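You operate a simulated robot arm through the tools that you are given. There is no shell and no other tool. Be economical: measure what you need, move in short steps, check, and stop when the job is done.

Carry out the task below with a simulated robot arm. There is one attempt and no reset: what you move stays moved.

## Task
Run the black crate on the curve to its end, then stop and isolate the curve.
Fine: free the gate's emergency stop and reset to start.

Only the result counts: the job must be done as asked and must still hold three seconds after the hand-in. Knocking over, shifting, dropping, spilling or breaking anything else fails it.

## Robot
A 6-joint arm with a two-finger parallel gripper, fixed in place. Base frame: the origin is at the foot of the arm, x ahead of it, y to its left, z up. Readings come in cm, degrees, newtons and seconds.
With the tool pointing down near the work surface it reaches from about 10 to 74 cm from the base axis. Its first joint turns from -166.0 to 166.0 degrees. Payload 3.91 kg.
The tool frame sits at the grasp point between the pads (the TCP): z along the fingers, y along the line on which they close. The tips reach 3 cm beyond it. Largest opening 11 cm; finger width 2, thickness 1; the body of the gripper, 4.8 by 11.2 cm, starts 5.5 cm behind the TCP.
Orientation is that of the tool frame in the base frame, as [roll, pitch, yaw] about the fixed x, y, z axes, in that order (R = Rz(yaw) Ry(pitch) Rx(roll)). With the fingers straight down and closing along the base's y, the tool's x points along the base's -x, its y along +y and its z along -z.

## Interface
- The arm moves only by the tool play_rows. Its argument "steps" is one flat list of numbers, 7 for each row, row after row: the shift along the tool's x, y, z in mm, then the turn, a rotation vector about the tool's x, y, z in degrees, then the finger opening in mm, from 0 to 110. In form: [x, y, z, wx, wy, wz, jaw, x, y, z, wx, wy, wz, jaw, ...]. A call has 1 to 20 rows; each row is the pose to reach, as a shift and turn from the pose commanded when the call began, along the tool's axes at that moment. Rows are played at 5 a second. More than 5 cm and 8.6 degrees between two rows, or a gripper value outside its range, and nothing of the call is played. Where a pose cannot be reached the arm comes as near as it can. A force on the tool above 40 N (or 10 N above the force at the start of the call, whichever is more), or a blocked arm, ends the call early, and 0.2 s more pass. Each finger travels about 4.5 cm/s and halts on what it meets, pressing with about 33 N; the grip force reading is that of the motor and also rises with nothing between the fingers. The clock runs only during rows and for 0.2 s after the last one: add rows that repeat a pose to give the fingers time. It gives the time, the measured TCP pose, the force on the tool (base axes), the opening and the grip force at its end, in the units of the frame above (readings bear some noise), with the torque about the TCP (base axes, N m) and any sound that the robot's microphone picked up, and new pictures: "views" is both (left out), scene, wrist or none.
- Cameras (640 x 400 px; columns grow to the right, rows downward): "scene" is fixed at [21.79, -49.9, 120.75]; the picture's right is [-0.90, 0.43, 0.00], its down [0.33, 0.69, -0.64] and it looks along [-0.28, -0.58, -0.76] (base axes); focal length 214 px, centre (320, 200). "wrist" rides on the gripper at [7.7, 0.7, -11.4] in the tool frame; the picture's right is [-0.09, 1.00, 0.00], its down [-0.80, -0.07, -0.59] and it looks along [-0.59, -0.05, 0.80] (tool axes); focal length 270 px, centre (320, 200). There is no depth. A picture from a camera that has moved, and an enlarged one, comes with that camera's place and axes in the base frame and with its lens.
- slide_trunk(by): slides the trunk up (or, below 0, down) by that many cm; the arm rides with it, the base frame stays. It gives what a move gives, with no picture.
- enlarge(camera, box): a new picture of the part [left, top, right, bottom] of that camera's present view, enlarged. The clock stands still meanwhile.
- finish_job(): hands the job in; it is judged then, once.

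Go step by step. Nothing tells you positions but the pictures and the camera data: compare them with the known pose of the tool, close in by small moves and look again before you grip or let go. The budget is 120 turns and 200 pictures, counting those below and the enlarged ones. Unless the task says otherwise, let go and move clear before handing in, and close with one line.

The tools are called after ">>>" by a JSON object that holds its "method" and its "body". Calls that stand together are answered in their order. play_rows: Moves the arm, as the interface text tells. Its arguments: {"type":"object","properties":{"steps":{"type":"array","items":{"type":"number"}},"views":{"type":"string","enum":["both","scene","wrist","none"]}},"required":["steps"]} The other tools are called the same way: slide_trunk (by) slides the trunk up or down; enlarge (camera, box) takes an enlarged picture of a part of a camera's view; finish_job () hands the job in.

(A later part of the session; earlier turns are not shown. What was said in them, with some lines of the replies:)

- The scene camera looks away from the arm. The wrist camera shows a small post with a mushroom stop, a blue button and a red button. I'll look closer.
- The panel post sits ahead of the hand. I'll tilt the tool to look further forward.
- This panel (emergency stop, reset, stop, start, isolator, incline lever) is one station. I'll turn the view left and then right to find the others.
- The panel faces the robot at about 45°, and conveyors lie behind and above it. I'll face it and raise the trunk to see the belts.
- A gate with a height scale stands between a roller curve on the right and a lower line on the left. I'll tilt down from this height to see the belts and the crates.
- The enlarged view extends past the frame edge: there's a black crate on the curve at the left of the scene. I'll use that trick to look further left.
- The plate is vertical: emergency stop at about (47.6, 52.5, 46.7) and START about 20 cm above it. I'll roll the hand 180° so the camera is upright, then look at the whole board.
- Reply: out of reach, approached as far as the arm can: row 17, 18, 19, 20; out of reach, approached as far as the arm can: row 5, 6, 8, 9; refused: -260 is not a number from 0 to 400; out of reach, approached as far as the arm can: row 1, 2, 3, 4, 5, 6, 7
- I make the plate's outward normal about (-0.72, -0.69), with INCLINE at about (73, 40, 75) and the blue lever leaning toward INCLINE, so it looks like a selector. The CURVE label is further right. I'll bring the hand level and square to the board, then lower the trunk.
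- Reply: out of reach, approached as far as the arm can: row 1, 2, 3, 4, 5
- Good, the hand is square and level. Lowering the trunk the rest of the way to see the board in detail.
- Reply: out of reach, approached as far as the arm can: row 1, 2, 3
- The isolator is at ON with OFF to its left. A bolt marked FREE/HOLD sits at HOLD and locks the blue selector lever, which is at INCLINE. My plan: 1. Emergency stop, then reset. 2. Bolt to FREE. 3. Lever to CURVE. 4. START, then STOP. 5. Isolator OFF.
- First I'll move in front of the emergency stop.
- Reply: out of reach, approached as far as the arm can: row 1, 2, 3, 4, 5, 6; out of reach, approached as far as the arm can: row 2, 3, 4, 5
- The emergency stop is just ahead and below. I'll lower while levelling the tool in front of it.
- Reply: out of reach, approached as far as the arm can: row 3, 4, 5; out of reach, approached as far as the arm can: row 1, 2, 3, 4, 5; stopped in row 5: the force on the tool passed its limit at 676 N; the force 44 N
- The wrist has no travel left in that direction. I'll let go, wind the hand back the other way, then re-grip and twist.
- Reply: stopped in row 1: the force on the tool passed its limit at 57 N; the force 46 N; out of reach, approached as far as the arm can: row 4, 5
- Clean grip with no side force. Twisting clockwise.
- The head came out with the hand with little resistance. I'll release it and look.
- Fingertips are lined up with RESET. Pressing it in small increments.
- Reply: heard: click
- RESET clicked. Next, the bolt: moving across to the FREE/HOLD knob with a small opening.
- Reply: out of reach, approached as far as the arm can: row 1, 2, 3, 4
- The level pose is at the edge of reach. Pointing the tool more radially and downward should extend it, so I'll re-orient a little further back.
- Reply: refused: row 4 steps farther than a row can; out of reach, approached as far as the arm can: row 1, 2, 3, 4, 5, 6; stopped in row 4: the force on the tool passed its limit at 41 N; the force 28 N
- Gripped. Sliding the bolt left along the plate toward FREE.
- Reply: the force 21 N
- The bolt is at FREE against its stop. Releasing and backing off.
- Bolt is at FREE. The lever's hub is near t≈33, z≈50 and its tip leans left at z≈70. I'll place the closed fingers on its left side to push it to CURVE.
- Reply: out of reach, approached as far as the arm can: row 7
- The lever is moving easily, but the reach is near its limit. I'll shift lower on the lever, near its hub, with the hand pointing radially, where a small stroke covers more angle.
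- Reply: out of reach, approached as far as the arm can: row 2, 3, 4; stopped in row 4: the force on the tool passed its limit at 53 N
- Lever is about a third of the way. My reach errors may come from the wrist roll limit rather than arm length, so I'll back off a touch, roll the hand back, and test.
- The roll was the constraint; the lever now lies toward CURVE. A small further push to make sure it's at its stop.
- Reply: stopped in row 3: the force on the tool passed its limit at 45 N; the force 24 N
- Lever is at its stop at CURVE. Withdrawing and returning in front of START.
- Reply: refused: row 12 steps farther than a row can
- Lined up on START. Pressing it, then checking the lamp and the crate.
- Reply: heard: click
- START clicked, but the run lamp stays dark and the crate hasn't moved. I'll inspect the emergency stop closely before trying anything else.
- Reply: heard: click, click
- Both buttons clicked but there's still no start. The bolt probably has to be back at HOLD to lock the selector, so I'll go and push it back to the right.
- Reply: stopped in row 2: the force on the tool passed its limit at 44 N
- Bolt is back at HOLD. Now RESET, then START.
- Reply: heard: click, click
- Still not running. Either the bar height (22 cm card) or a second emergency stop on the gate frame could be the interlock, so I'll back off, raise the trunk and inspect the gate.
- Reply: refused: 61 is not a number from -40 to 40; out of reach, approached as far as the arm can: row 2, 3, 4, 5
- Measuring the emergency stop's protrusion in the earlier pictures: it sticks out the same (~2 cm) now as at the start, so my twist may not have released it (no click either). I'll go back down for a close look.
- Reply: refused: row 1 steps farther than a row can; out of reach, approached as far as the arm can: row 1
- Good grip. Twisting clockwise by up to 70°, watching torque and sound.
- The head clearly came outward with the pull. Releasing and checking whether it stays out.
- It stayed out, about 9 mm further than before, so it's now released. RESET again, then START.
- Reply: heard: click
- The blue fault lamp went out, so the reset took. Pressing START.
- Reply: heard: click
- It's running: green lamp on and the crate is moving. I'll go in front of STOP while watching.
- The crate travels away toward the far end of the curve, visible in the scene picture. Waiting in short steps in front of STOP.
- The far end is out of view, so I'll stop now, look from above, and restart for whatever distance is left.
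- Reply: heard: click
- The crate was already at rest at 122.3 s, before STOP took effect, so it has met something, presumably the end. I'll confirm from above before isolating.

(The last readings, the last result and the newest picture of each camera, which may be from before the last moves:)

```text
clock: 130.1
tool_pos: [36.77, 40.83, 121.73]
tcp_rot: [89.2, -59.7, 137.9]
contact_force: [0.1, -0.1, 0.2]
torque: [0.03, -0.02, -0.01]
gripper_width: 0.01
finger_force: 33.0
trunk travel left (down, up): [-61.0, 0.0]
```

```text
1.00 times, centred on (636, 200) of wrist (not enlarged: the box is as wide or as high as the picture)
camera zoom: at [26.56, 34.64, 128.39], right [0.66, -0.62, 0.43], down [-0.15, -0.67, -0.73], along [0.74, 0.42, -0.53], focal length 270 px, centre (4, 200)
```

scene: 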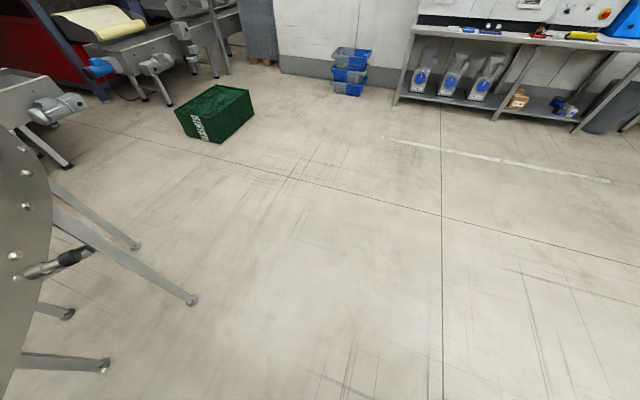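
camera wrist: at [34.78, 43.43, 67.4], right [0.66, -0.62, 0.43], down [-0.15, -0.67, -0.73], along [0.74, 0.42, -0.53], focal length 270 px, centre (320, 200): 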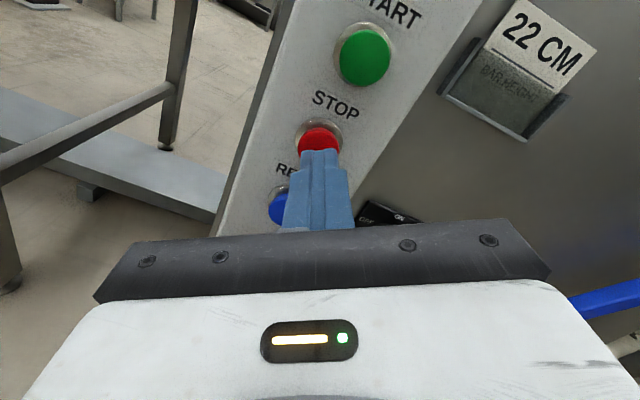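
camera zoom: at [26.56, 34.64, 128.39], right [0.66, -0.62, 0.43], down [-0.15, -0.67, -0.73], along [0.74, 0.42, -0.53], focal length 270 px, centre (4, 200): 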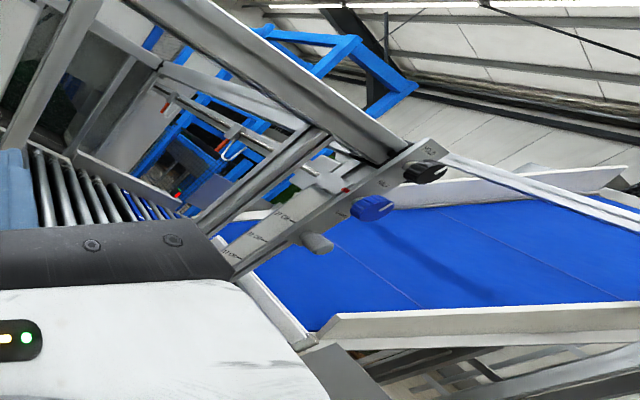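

>>> {"method": "play_rows", "body": {"steps": [0, 0, 0, -6.9, -4.1, 0, 0, 0, 0, 0, -13.7, -8.2, 0, 0, 0, 0, 0, -20.6, -12.2, 0, 0, 0, 0, 0, -27.5, -16.3, 0, 0, 0, 0, 0, -34.4, -20.4, 0, 0, 0, 0, 0, -41.3, -24.5, 0, 0, 0, 0, 0, -48.2, -28.6, 0, 0, 0, 0, 0, -55, -32.6, 0, 0, 0, 0, 0, -62, -36.7, 0, 0], "views": "wrist"}}

>>> {"method": "enlarge", "body": {"camera": "wrist", "box": [632, 0, 640, 400]}}

```text
clock: 132.1
tool_pos: [36.83, 40.93, 121.62]
tcp_rot: [90.3, -59.8, 64.8]
contact_force: [0.3, -0.7, -0.2]
torque: [-0.01, -0.02, -0.04]
gripper_width: 0.0
finger_force: 32.9
trunk travel left (down, up): [-61.0, 0.0]
camera wrist: at [27.82, 48.68, 128.48], right [-0.38, -0.82, 0.42], down [-0.69, -0.06, -0.73], along [0.62, -0.57, -0.54], focal length 270 px, centre (320, 200)
```

wrist: 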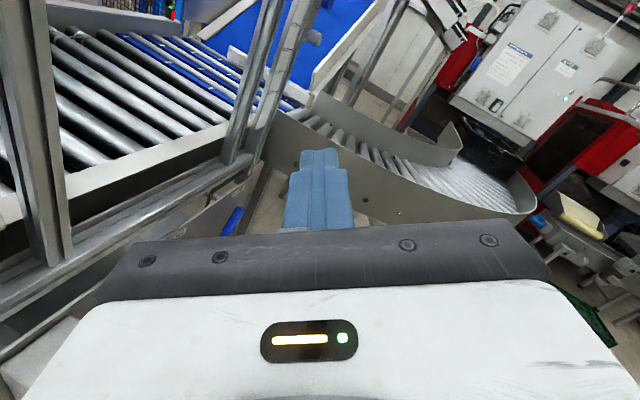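

```text
1.00 times, centred on (636, 200) of wrist (not enlarged: the box is as wide or as high as the picture)
camera zoom: at [27.82, 48.68, 128.48], right [-0.38, -0.82, 0.42], down [-0.69, -0.06, -0.73], along [0.62, -0.57, -0.54], focal length 270 px, centre (4, 200)
```

zoom: 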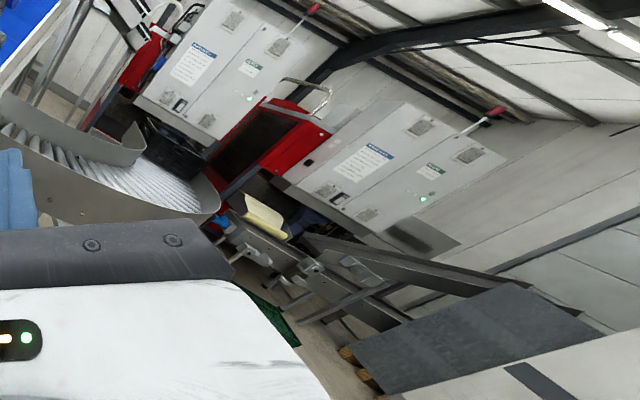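

>>> {"method": "enlarge", "body": {"camera": "wrist", "box": [400, 100, 560, 220]}}

```text
3.33 times, centred on (480, 160) of wrist
camera zoom: at [27.82, 48.68, 128.48], right [-0.38, -0.82, 0.42], down [-0.69, -0.06, -0.73], along [0.62, -0.57, -0.54], focal length 901 px, centre (-213, 333)
```

zoom: 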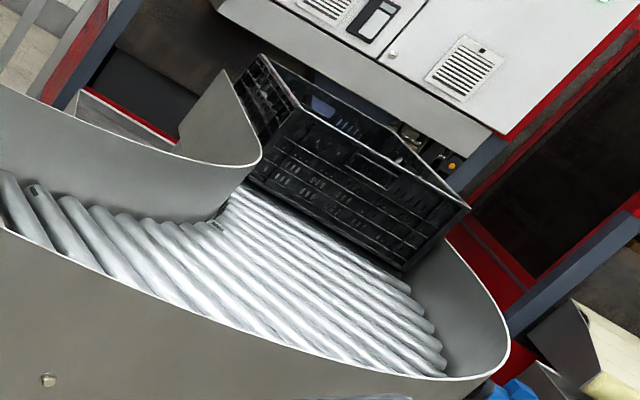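

The crate is at the far end of the curve, against the end. Now returning to the panel to turn the isolator OFF.

>>> {"method": "play_rows", "body": {"steps": [0, 0, 0, 6.9, 4.1, 0, 0, 0, 0, 0, 13.7, 8.2, 0, 0, 0, 0, 0, 20.6, 12.2, 0, 0, 0, 0, 0, 27.5, 16.3, 0, 0, 0, 0, 0, 34.4, 20.4, 0, 0, 0, 0, 0, 41.3, 24.5, 0, 0, 0, 0, 0, 48.2, 28.6, 0, 0, 0, 0, 0, 55, 32.6, 0, 0, 0, 0, 0, 62, 36.7, 0, 0], "views": "none"}}

>>> {"method": "slide_trunk", "body": {"by": -40}}

>>> {"method": "slide_trunk", "body": {"by": -21}}

>>> {"method": "enlarge", "body": {"camera": "wrist", "box": [0, 0, 640, 4]}}

```text
clock: 134.1
tool_pos: [36.87, 40.82, 121.6]
tcp_rot: [89.3, -59.7, 137.9]
contact_force: [0.3, -0.5, -0.2]
torque: [0.03, 0.0, -0.04]
gripper_width: 0.0
finger_force: 32.4
trunk travel left (down, up): [-61.0, 0.0]
```

```text
clock: 138.0
tool_pos: [36.65, 40.9, 81.61]
tcp_rot: [89.2, -59.7, 137.9]
contact_force: [0.1, -0.5, 0.1]
torque: [0.02, 0.02, -0.02]
gripper_width: 0.0
finger_force: 32.9
trunk travel left (down, up): [-21.0, 40.0]
```

```text
clock: 140.2
tool_pos: [36.77, 40.89, 60.68]
tcp_rot: [89.2, -59.6, 138.0]
contact_force: [-0.2, -0.5, -1.0]
torque: [0.02, 0.02, 0.01]
gripper_width: 0.01
finger_force: 33.1
trunk travel left (down, up): [0.0, 61.0]
```

```text
1.00 times, centred on (320, 2) of wrist (not enlarged: the box is as wide or as high as the picture)
camera zoom: at [26.55, 34.64, 67.37], right [0.66, -0.62, 0.43], down [-0.15, -0.67, -0.73], along [0.74, 0.42, -0.53], focal length 270 px, centre (320, 398)
```

zoom: 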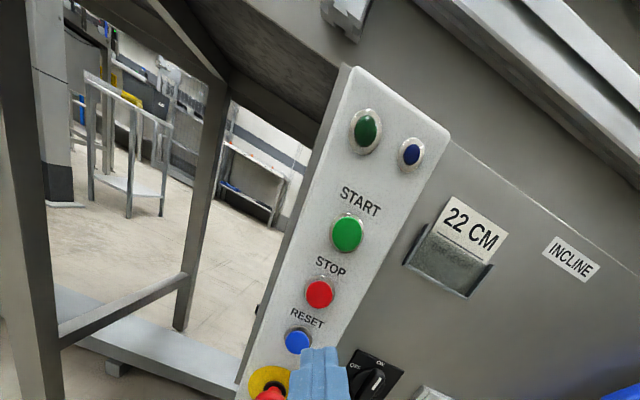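

The run lamp is off, so it's stopped. Moving to the isolator with the hand rolled upright to grip its vertical handle.

>>> {"method": "play_rows", "body": {"steps": [-30, 11, 20, 0, 0, 5, 20, -60, 22, 40, 0, 0, 10, 50, -90, 33, 60, 0, 0, 15, 50, -120, 44, 80, 0, 0, 20, 50, -154, 55, 110, 0, 0, 25, 50, -154, 55, 122, 0, 0, 28, 50, -154, 55, 122, 0, 0, 28, 50], "views": "wrist"}}

```text
clock: 141.8
tool_pos: [51.96, 41.08, 49.36]
tcp_rot: [86.4, -81.1, 139.5]
contact_force: [0.5, 0.2, 0.1]
torque: [0.02, 0.01, -0.01]
gripper_width: 5.02
finger_force: 0.0
out of reach, approached as far as the arm can: row 5, 6, 7
trunk travel left (down, up): [0.0, 61.0]
camera wrist: at [43.54, 33.15, 56.76], right [0.72, -0.69, 0.07], down [-0.37, -0.46, -0.81], along [0.59, 0.56, -0.59], focal length 270 px, centre (320, 200)
```

wrist: 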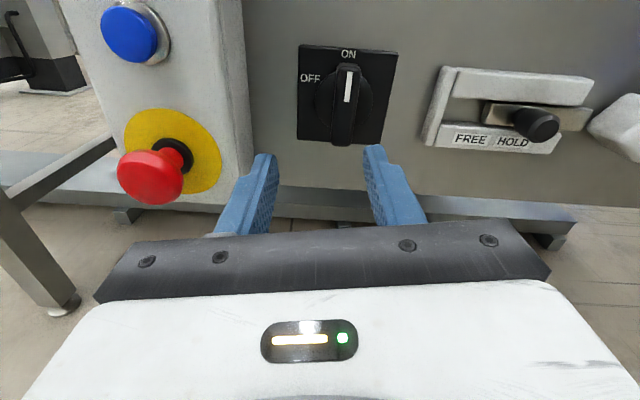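

>>> {"method": "play_rows", "body": {"steps": [2, 10, 15, 0, 0, 0, 50, 4, 20, 30, 0, 0, 0, 50, 4, 20, 45, 0, 0, 0, 50, 4, 20, 45, 0, 0, 0, 50], "views": "wrist"}}

```text
clock: 142.8
tool_pos: [56.02, 43.4, 50.0]
tcp_rot: [86.5, -80.2, 139.2]
contact_force: [0.0, 0.2, 0.1]
torque: [-0.03, 0.01, -0.01]
gripper_width: 4.98
finger_force: 0.0
out of reach, approached as far as the arm can: row 2, 3, 4
trunk travel left (down, up): [0.0, 61.0]
camera wrist: at [47.42, 35.58, 57.43], right [0.71, -0.7, 0.08], down [-0.36, -0.47, -0.81], along [0.6, 0.55, -0.58], focal length 270 px, centre (320, 200)
```

wrist: 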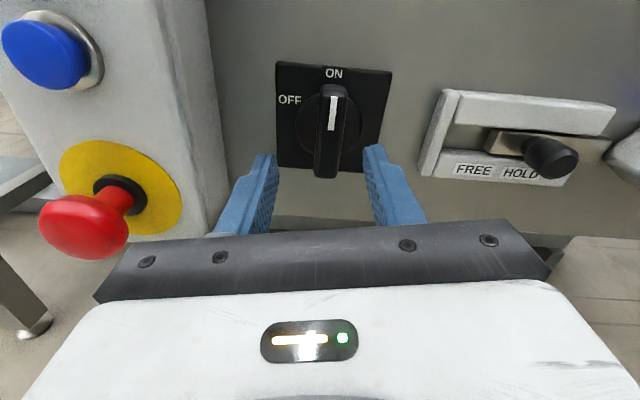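

>>> {"method": "play_rows", "body": {"steps": [0, 2, 12, 0, 0, -4, 50, 0, 2, 24, 0, 0, -4, 50, 0, 2, 33, 0, 0, -4, 50, 0, 2, 33, 0, 0, -4, 50], "views": "wrist"}}

```text
clock: 143.8
tool_pos: [58.4, 45.69, 50.17]
tcp_rot: [87.6, -77.1, 138.4]
contact_force: [0.1, -0.6, 0.2]
torque: [0.02, -0.01, -0.02]
gripper_width: 5.01
finger_force: 0.0
trunk travel left (down, up): [0.0, 61.0]
camera wrist: at [49.63, 38.08, 57.47], right [0.71, -0.69, 0.14], down [-0.33, -0.5, -0.8], along [0.62, 0.53, -0.58], focal length 270 px, centre (320, 200)
```

wrist: 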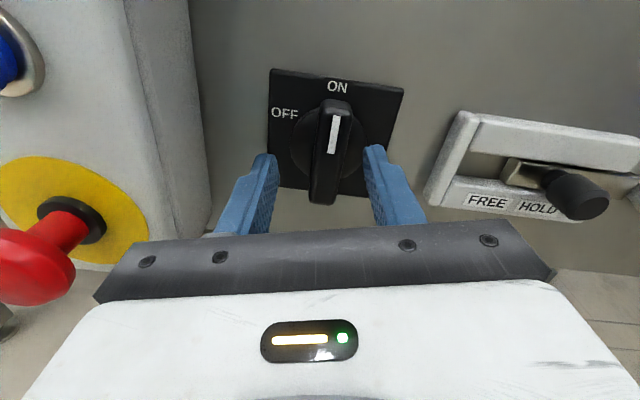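

>>> {"method": "play_rows", "body": {"steps": [0, 0, 3, 0, 0, 0, 50, 0, 0, 5, 0, 0, 0, 30, 0, 0, 5, 0, 0, 0, 8, 0, 0, 5, 0, 0, 0, 8, 0, 0, 5, 0, 0, 0, 8], "views": "wrist"}}

```text
clock: 145.0
tool_pos: [58.81, 45.87, 50.34]
tcp_rot: [86.3, -77.2, 139.3]
contact_force: [23.8, -16.9, 12.9]
torque: [0.08, -0.08, -0.83]
gripper_width: 2.3
finger_force: 14.8
trunk travel left (down, up): [0.0, 61.0]
camera wrist: at [50.09, 38.27, 57.63], right [0.71, -0.69, 0.14], down [-0.33, -0.49, -0.81], along [0.62, 0.53, -0.58], focal length 270 px, centre (320, 200)
```

wrist: 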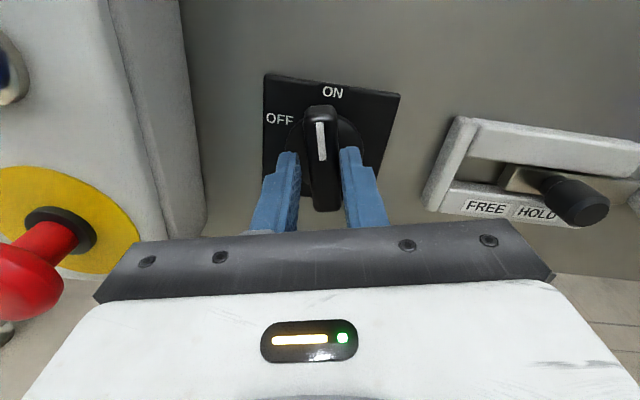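

>>> {"method": "play_rows", "body": {"steps": [0, 2, 0, 0, 0, 0, 8, 0, 4, 0, 0, 0, 0, 8, 0, 4, 0, 0, 0, 0, 8], "views": "none"}}

```text
clock: 145.8
tool_pos: [58.94, 45.65, 50.27]
tcp_rot: [87.3, -77.1, 138.6]
contact_force: [16.6, -12.1, 11.9]
torque: [0.28, -0.24, -0.56]
gripper_width: 1.93
finger_force: 11.4
trunk travel left (down, up): [0.0, 61.0]
```

>>> {"method": "play_rows", "body": {"steps": [1, 3, 0, 0, 0, 0, 0, 2, 6, 0, 0, 0, 0, 0, 2, 6, 0, 0, 0, 0, 0], "views": "wrist"}}

```text
clock: 146.6
tool_pos: [58.97, 45.56, 50.15]
tcp_rot: [89.4, -77.0, 137.1]
contact_force: [-18.0, 13.1, -13.0]
torque: [0.65, -0.56, 0.76]
gripper_width: 1.9
finger_force: 45.0
trunk travel left (down, up): [0.0, 61.0]
camera wrist: at [50.36, 37.97, 57.62], right [0.72, -0.68, 0.14], down [-0.33, -0.51, -0.8], along [0.61, 0.53, -0.59], focal length 270 px, centre (320, 200)
```

wrist: 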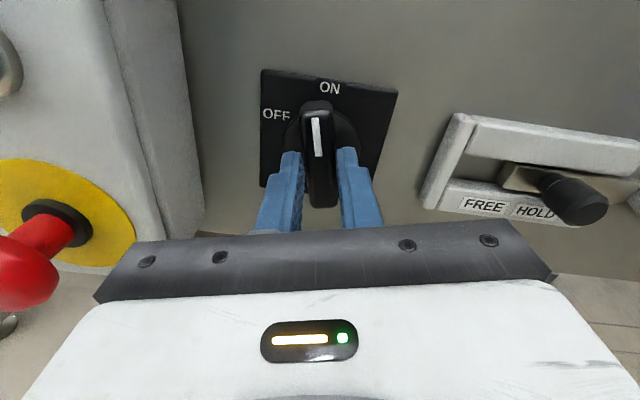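

>>> {"method": "play_rows", "body": {"steps": [-1, -3, 0, 0, 0, 0, 0, -1, -3, 0, 0, 0, -5, 0, -1, -3, 0, 0, 0, -10, 0, -1, -3, 0, 0, 0, -15, 0, -1, -3, 0, 0, 0, -20, 0, -1, -3, 0, 0, 0, -25, 0, -1, -3, 0, 0, 0, -30, 0, -1, -3, 0, 0, 0, -35, 0, -1, -3, 0, 0, 0, -40, 0, -1, -3, 0, 0, 0, -45, 0], "views": "wrist"}}

```text
clock: 148.5
tool_pos: [59.1, 45.65, 50.1]
tcp_rot: [89.8, -40.5, 136.6]
contact_force: [2.2, 13.2, -4.1]
torque: [-0.38, 0.38, -0.32]
gripper_width: 1.87
finger_force: 45.0
trunk travel left (down, up): [0.0, 61.0]
stopped in row 9: the force on the tool passed its limit at 40 N (the readings are from after the stop); the commanded pose is now the measured one
camera wrist: at [47.17, 41.1, 55.39], right [0.51, -0.49, 0.7], down [0.0, -0.82, -0.58], along [0.86, 0.3, -0.42], focal length 270 px, centre (320, 200)
```

wrist: 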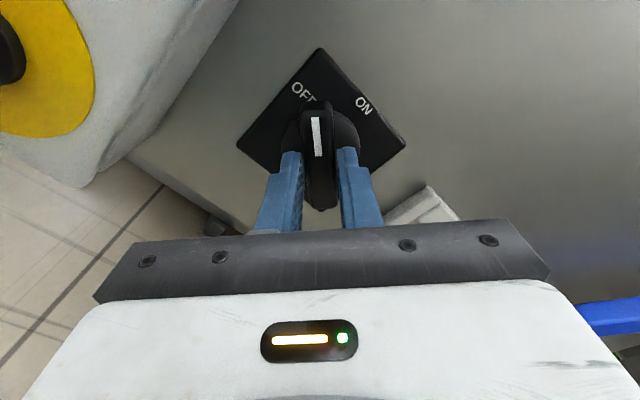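

Knob is turning, about halfway to OFF. Continuing.

>>> {"method": "play_rows", "body": {"steps": [0, 0, 0, 0, 0, -5, 0, 0, 0, 0, 0, 0, -10, 0, 0, 0, 0, 0, 0, -15, 0, 0, 0, 0, 0, 0, -20, 0, 0, 0, 0, 0, 0, -25, 0, 0, 0, 0, 0, 0, -30, 0, 0, 0, 0, 0, 0, -35, 0, 0, 0, 0, 0, 0, -40, 0, 0, 0, 0, 0, 0, -45, 0, 0, 0, 0, 0, 0, -50, 0, 0, 0, 0, 0, 0, -55, 0], "views": "wrist"}}

```text
clock: 150.9
tool_pos: [59.1, 45.56, 50.0]
tcp_rot: [89.9, 14.7, 136.2]
contact_force: [-9.5, 13.9, -14.7]
torque: [0.49, 1.26, 0.56]
gripper_width: 2.16
finger_force: 45.1
trunk travel left (down, up): [0.0, 61.0]
camera wrist: at [45.64, 42.58, 48.51], right [-0.12, 0.11, 0.99], down [0.16, -0.98, 0.13], along [0.98, 0.17, 0.1], focal length 270 px, centre (320, 200)
```

wrist: 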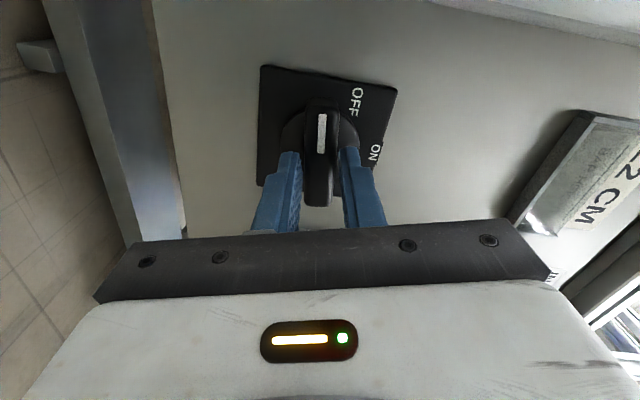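

It's at its OFF stop. Releasing and backing off.

>>> {"method": "play_rows", "body": {"steps": [0, 0, 0, 0, 0, 6, 10, 0, 0, 0, 0, 0, 6, 30, 0, 0, 0, 0, 0, 6, 50, 0, 0, -25, 0, 0, 6, 50, 0, 0, -60, 0, 0, 6, 50, 0, 0, -60, 0, 0, 6, 50], "views": "wrist"}}

>>> {"method": "enlarge", "body": {"camera": "wrist", "box": [240, 40, 400, 140]}}

>>> {"method": "enlarge", "body": {"camera": "wrist", "box": [0, 0, 640, 4]}}

>>> {"method": "enlarge", "body": {"camera": "scene", "box": [0, 0, 8, 400]}}

```text
clock: 152.3
tool_pos: [54.87, 41.13, 50.14]
tcp_rot: [89.7, 8.4, 136.0]
contact_force: [0.3, 0.4, 0.4]
torque: [-0.03, 0.0, 0.01]
gripper_width: 5.01
finger_force: 0.1
trunk travel left (down, up): [0.0, 61.0]
camera wrist: at [41.34, 38.31, 49.41], right [-0.05, 0.04, 1.0], down [0.17, -0.98, 0.05], along [0.98, 0.17, 0.04], focal length 270 px, centre (320, 200)
```

wrist: 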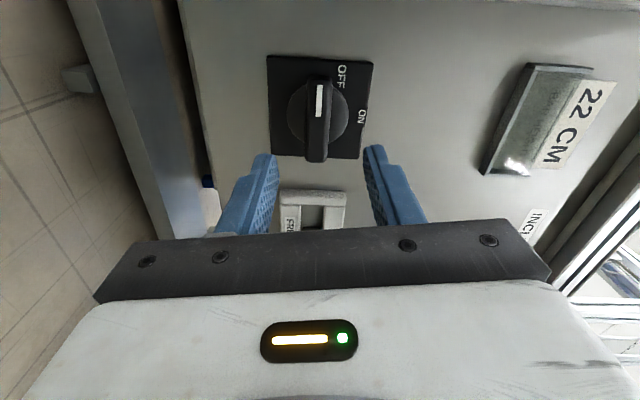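

```text
4.00 times, centred on (320, 90) of wrist
camera zoom: at [41.34, 38.31, 49.41], right [-0.05, 0.04, 1.0], down [0.17, -0.98, 0.05], along [0.98, 0.17, 0.04], focal length 1081 px, centre (320, 640)
```

zoom: 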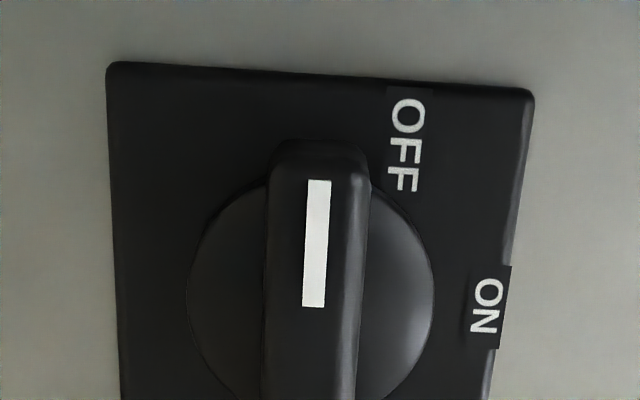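

```text
1.00 times, centred on (320, 2) of wrist (not enlarged: the box is as wide or as high as the picture)
camera zoom: at [41.34, 38.31, 49.41], right [-0.05, 0.04, 1.0], down [0.17, -0.98, 0.05], along [0.98, 0.17, 0.04], focal length 270 px, centre (320, 398)
```

zoom: 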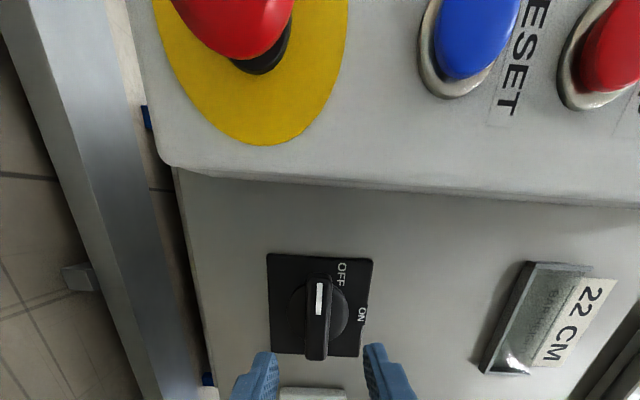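

```text
1.00 times, centred on (4, 200) of scene (not enlarged: the box is as wide or as high as the picture)
camera zoom: at [21.79, -49.9, 120.75], right [-0.9, 0.43, 0.0], down [0.33, 0.69, -0.64], along [-0.28, -0.58, -0.76], focal length 214 px, centre (636, 200)
```

zoom: 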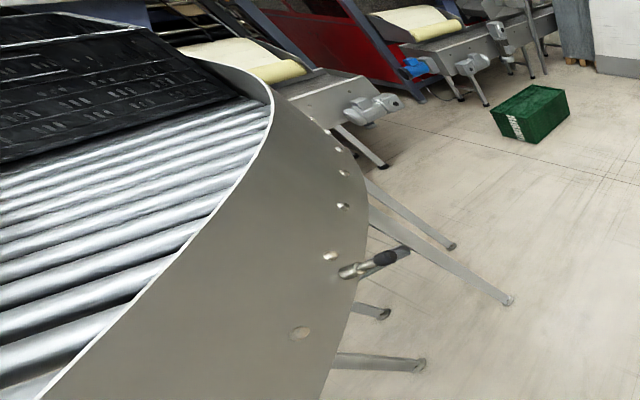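

The isolator now sits at OFF, the crate rests at the curve's end and the lamps are dark. I'll move the hand clear and hand in.

>>> {"method": "play_rows", "body": {"steps": [0, 0, -40, 0, 0, 0, 50, 0, 0, -80, 0, 0, 0, 50, 0, 0, -80, 0, 0, 0, 50], "views": "wrist"}}

>>> {"method": "finish_job", "body": {}}

```text
clock: 153.1
tool_pos: [49.34, 35.39, 50.04]
tcp_rot: [89.8, 8.5, 136.1]
contact_force: [-0.1, -0.1, 0.6]
torque: [-0.02, 0.0, 0.01]
gripper_width: 5.0
finger_force: 0.1
trunk travel left (down, up): [0.0, 61.0]
camera wrist: at [35.89, 32.43, 49.43], right [-0.05, 0.04, 1.0], down [0.17, -0.98, 0.05], along [0.98, 0.17, 0.04], focal length 270 px, centre (320, 200)
```

wrist: 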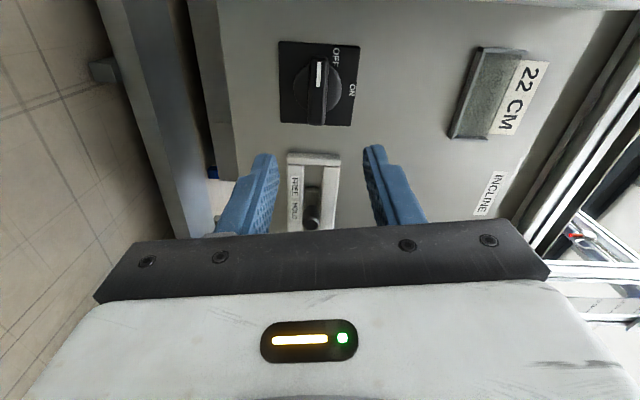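

```text
The job is handed in.
```

I ran the black crate to the far end of the curve, pressed STOP, turned the isolator to OFF and handed the job in; to run it I freed and reset the emergency stop and moved the selector lever to CURVE, where it stays, bolted at HOLD.
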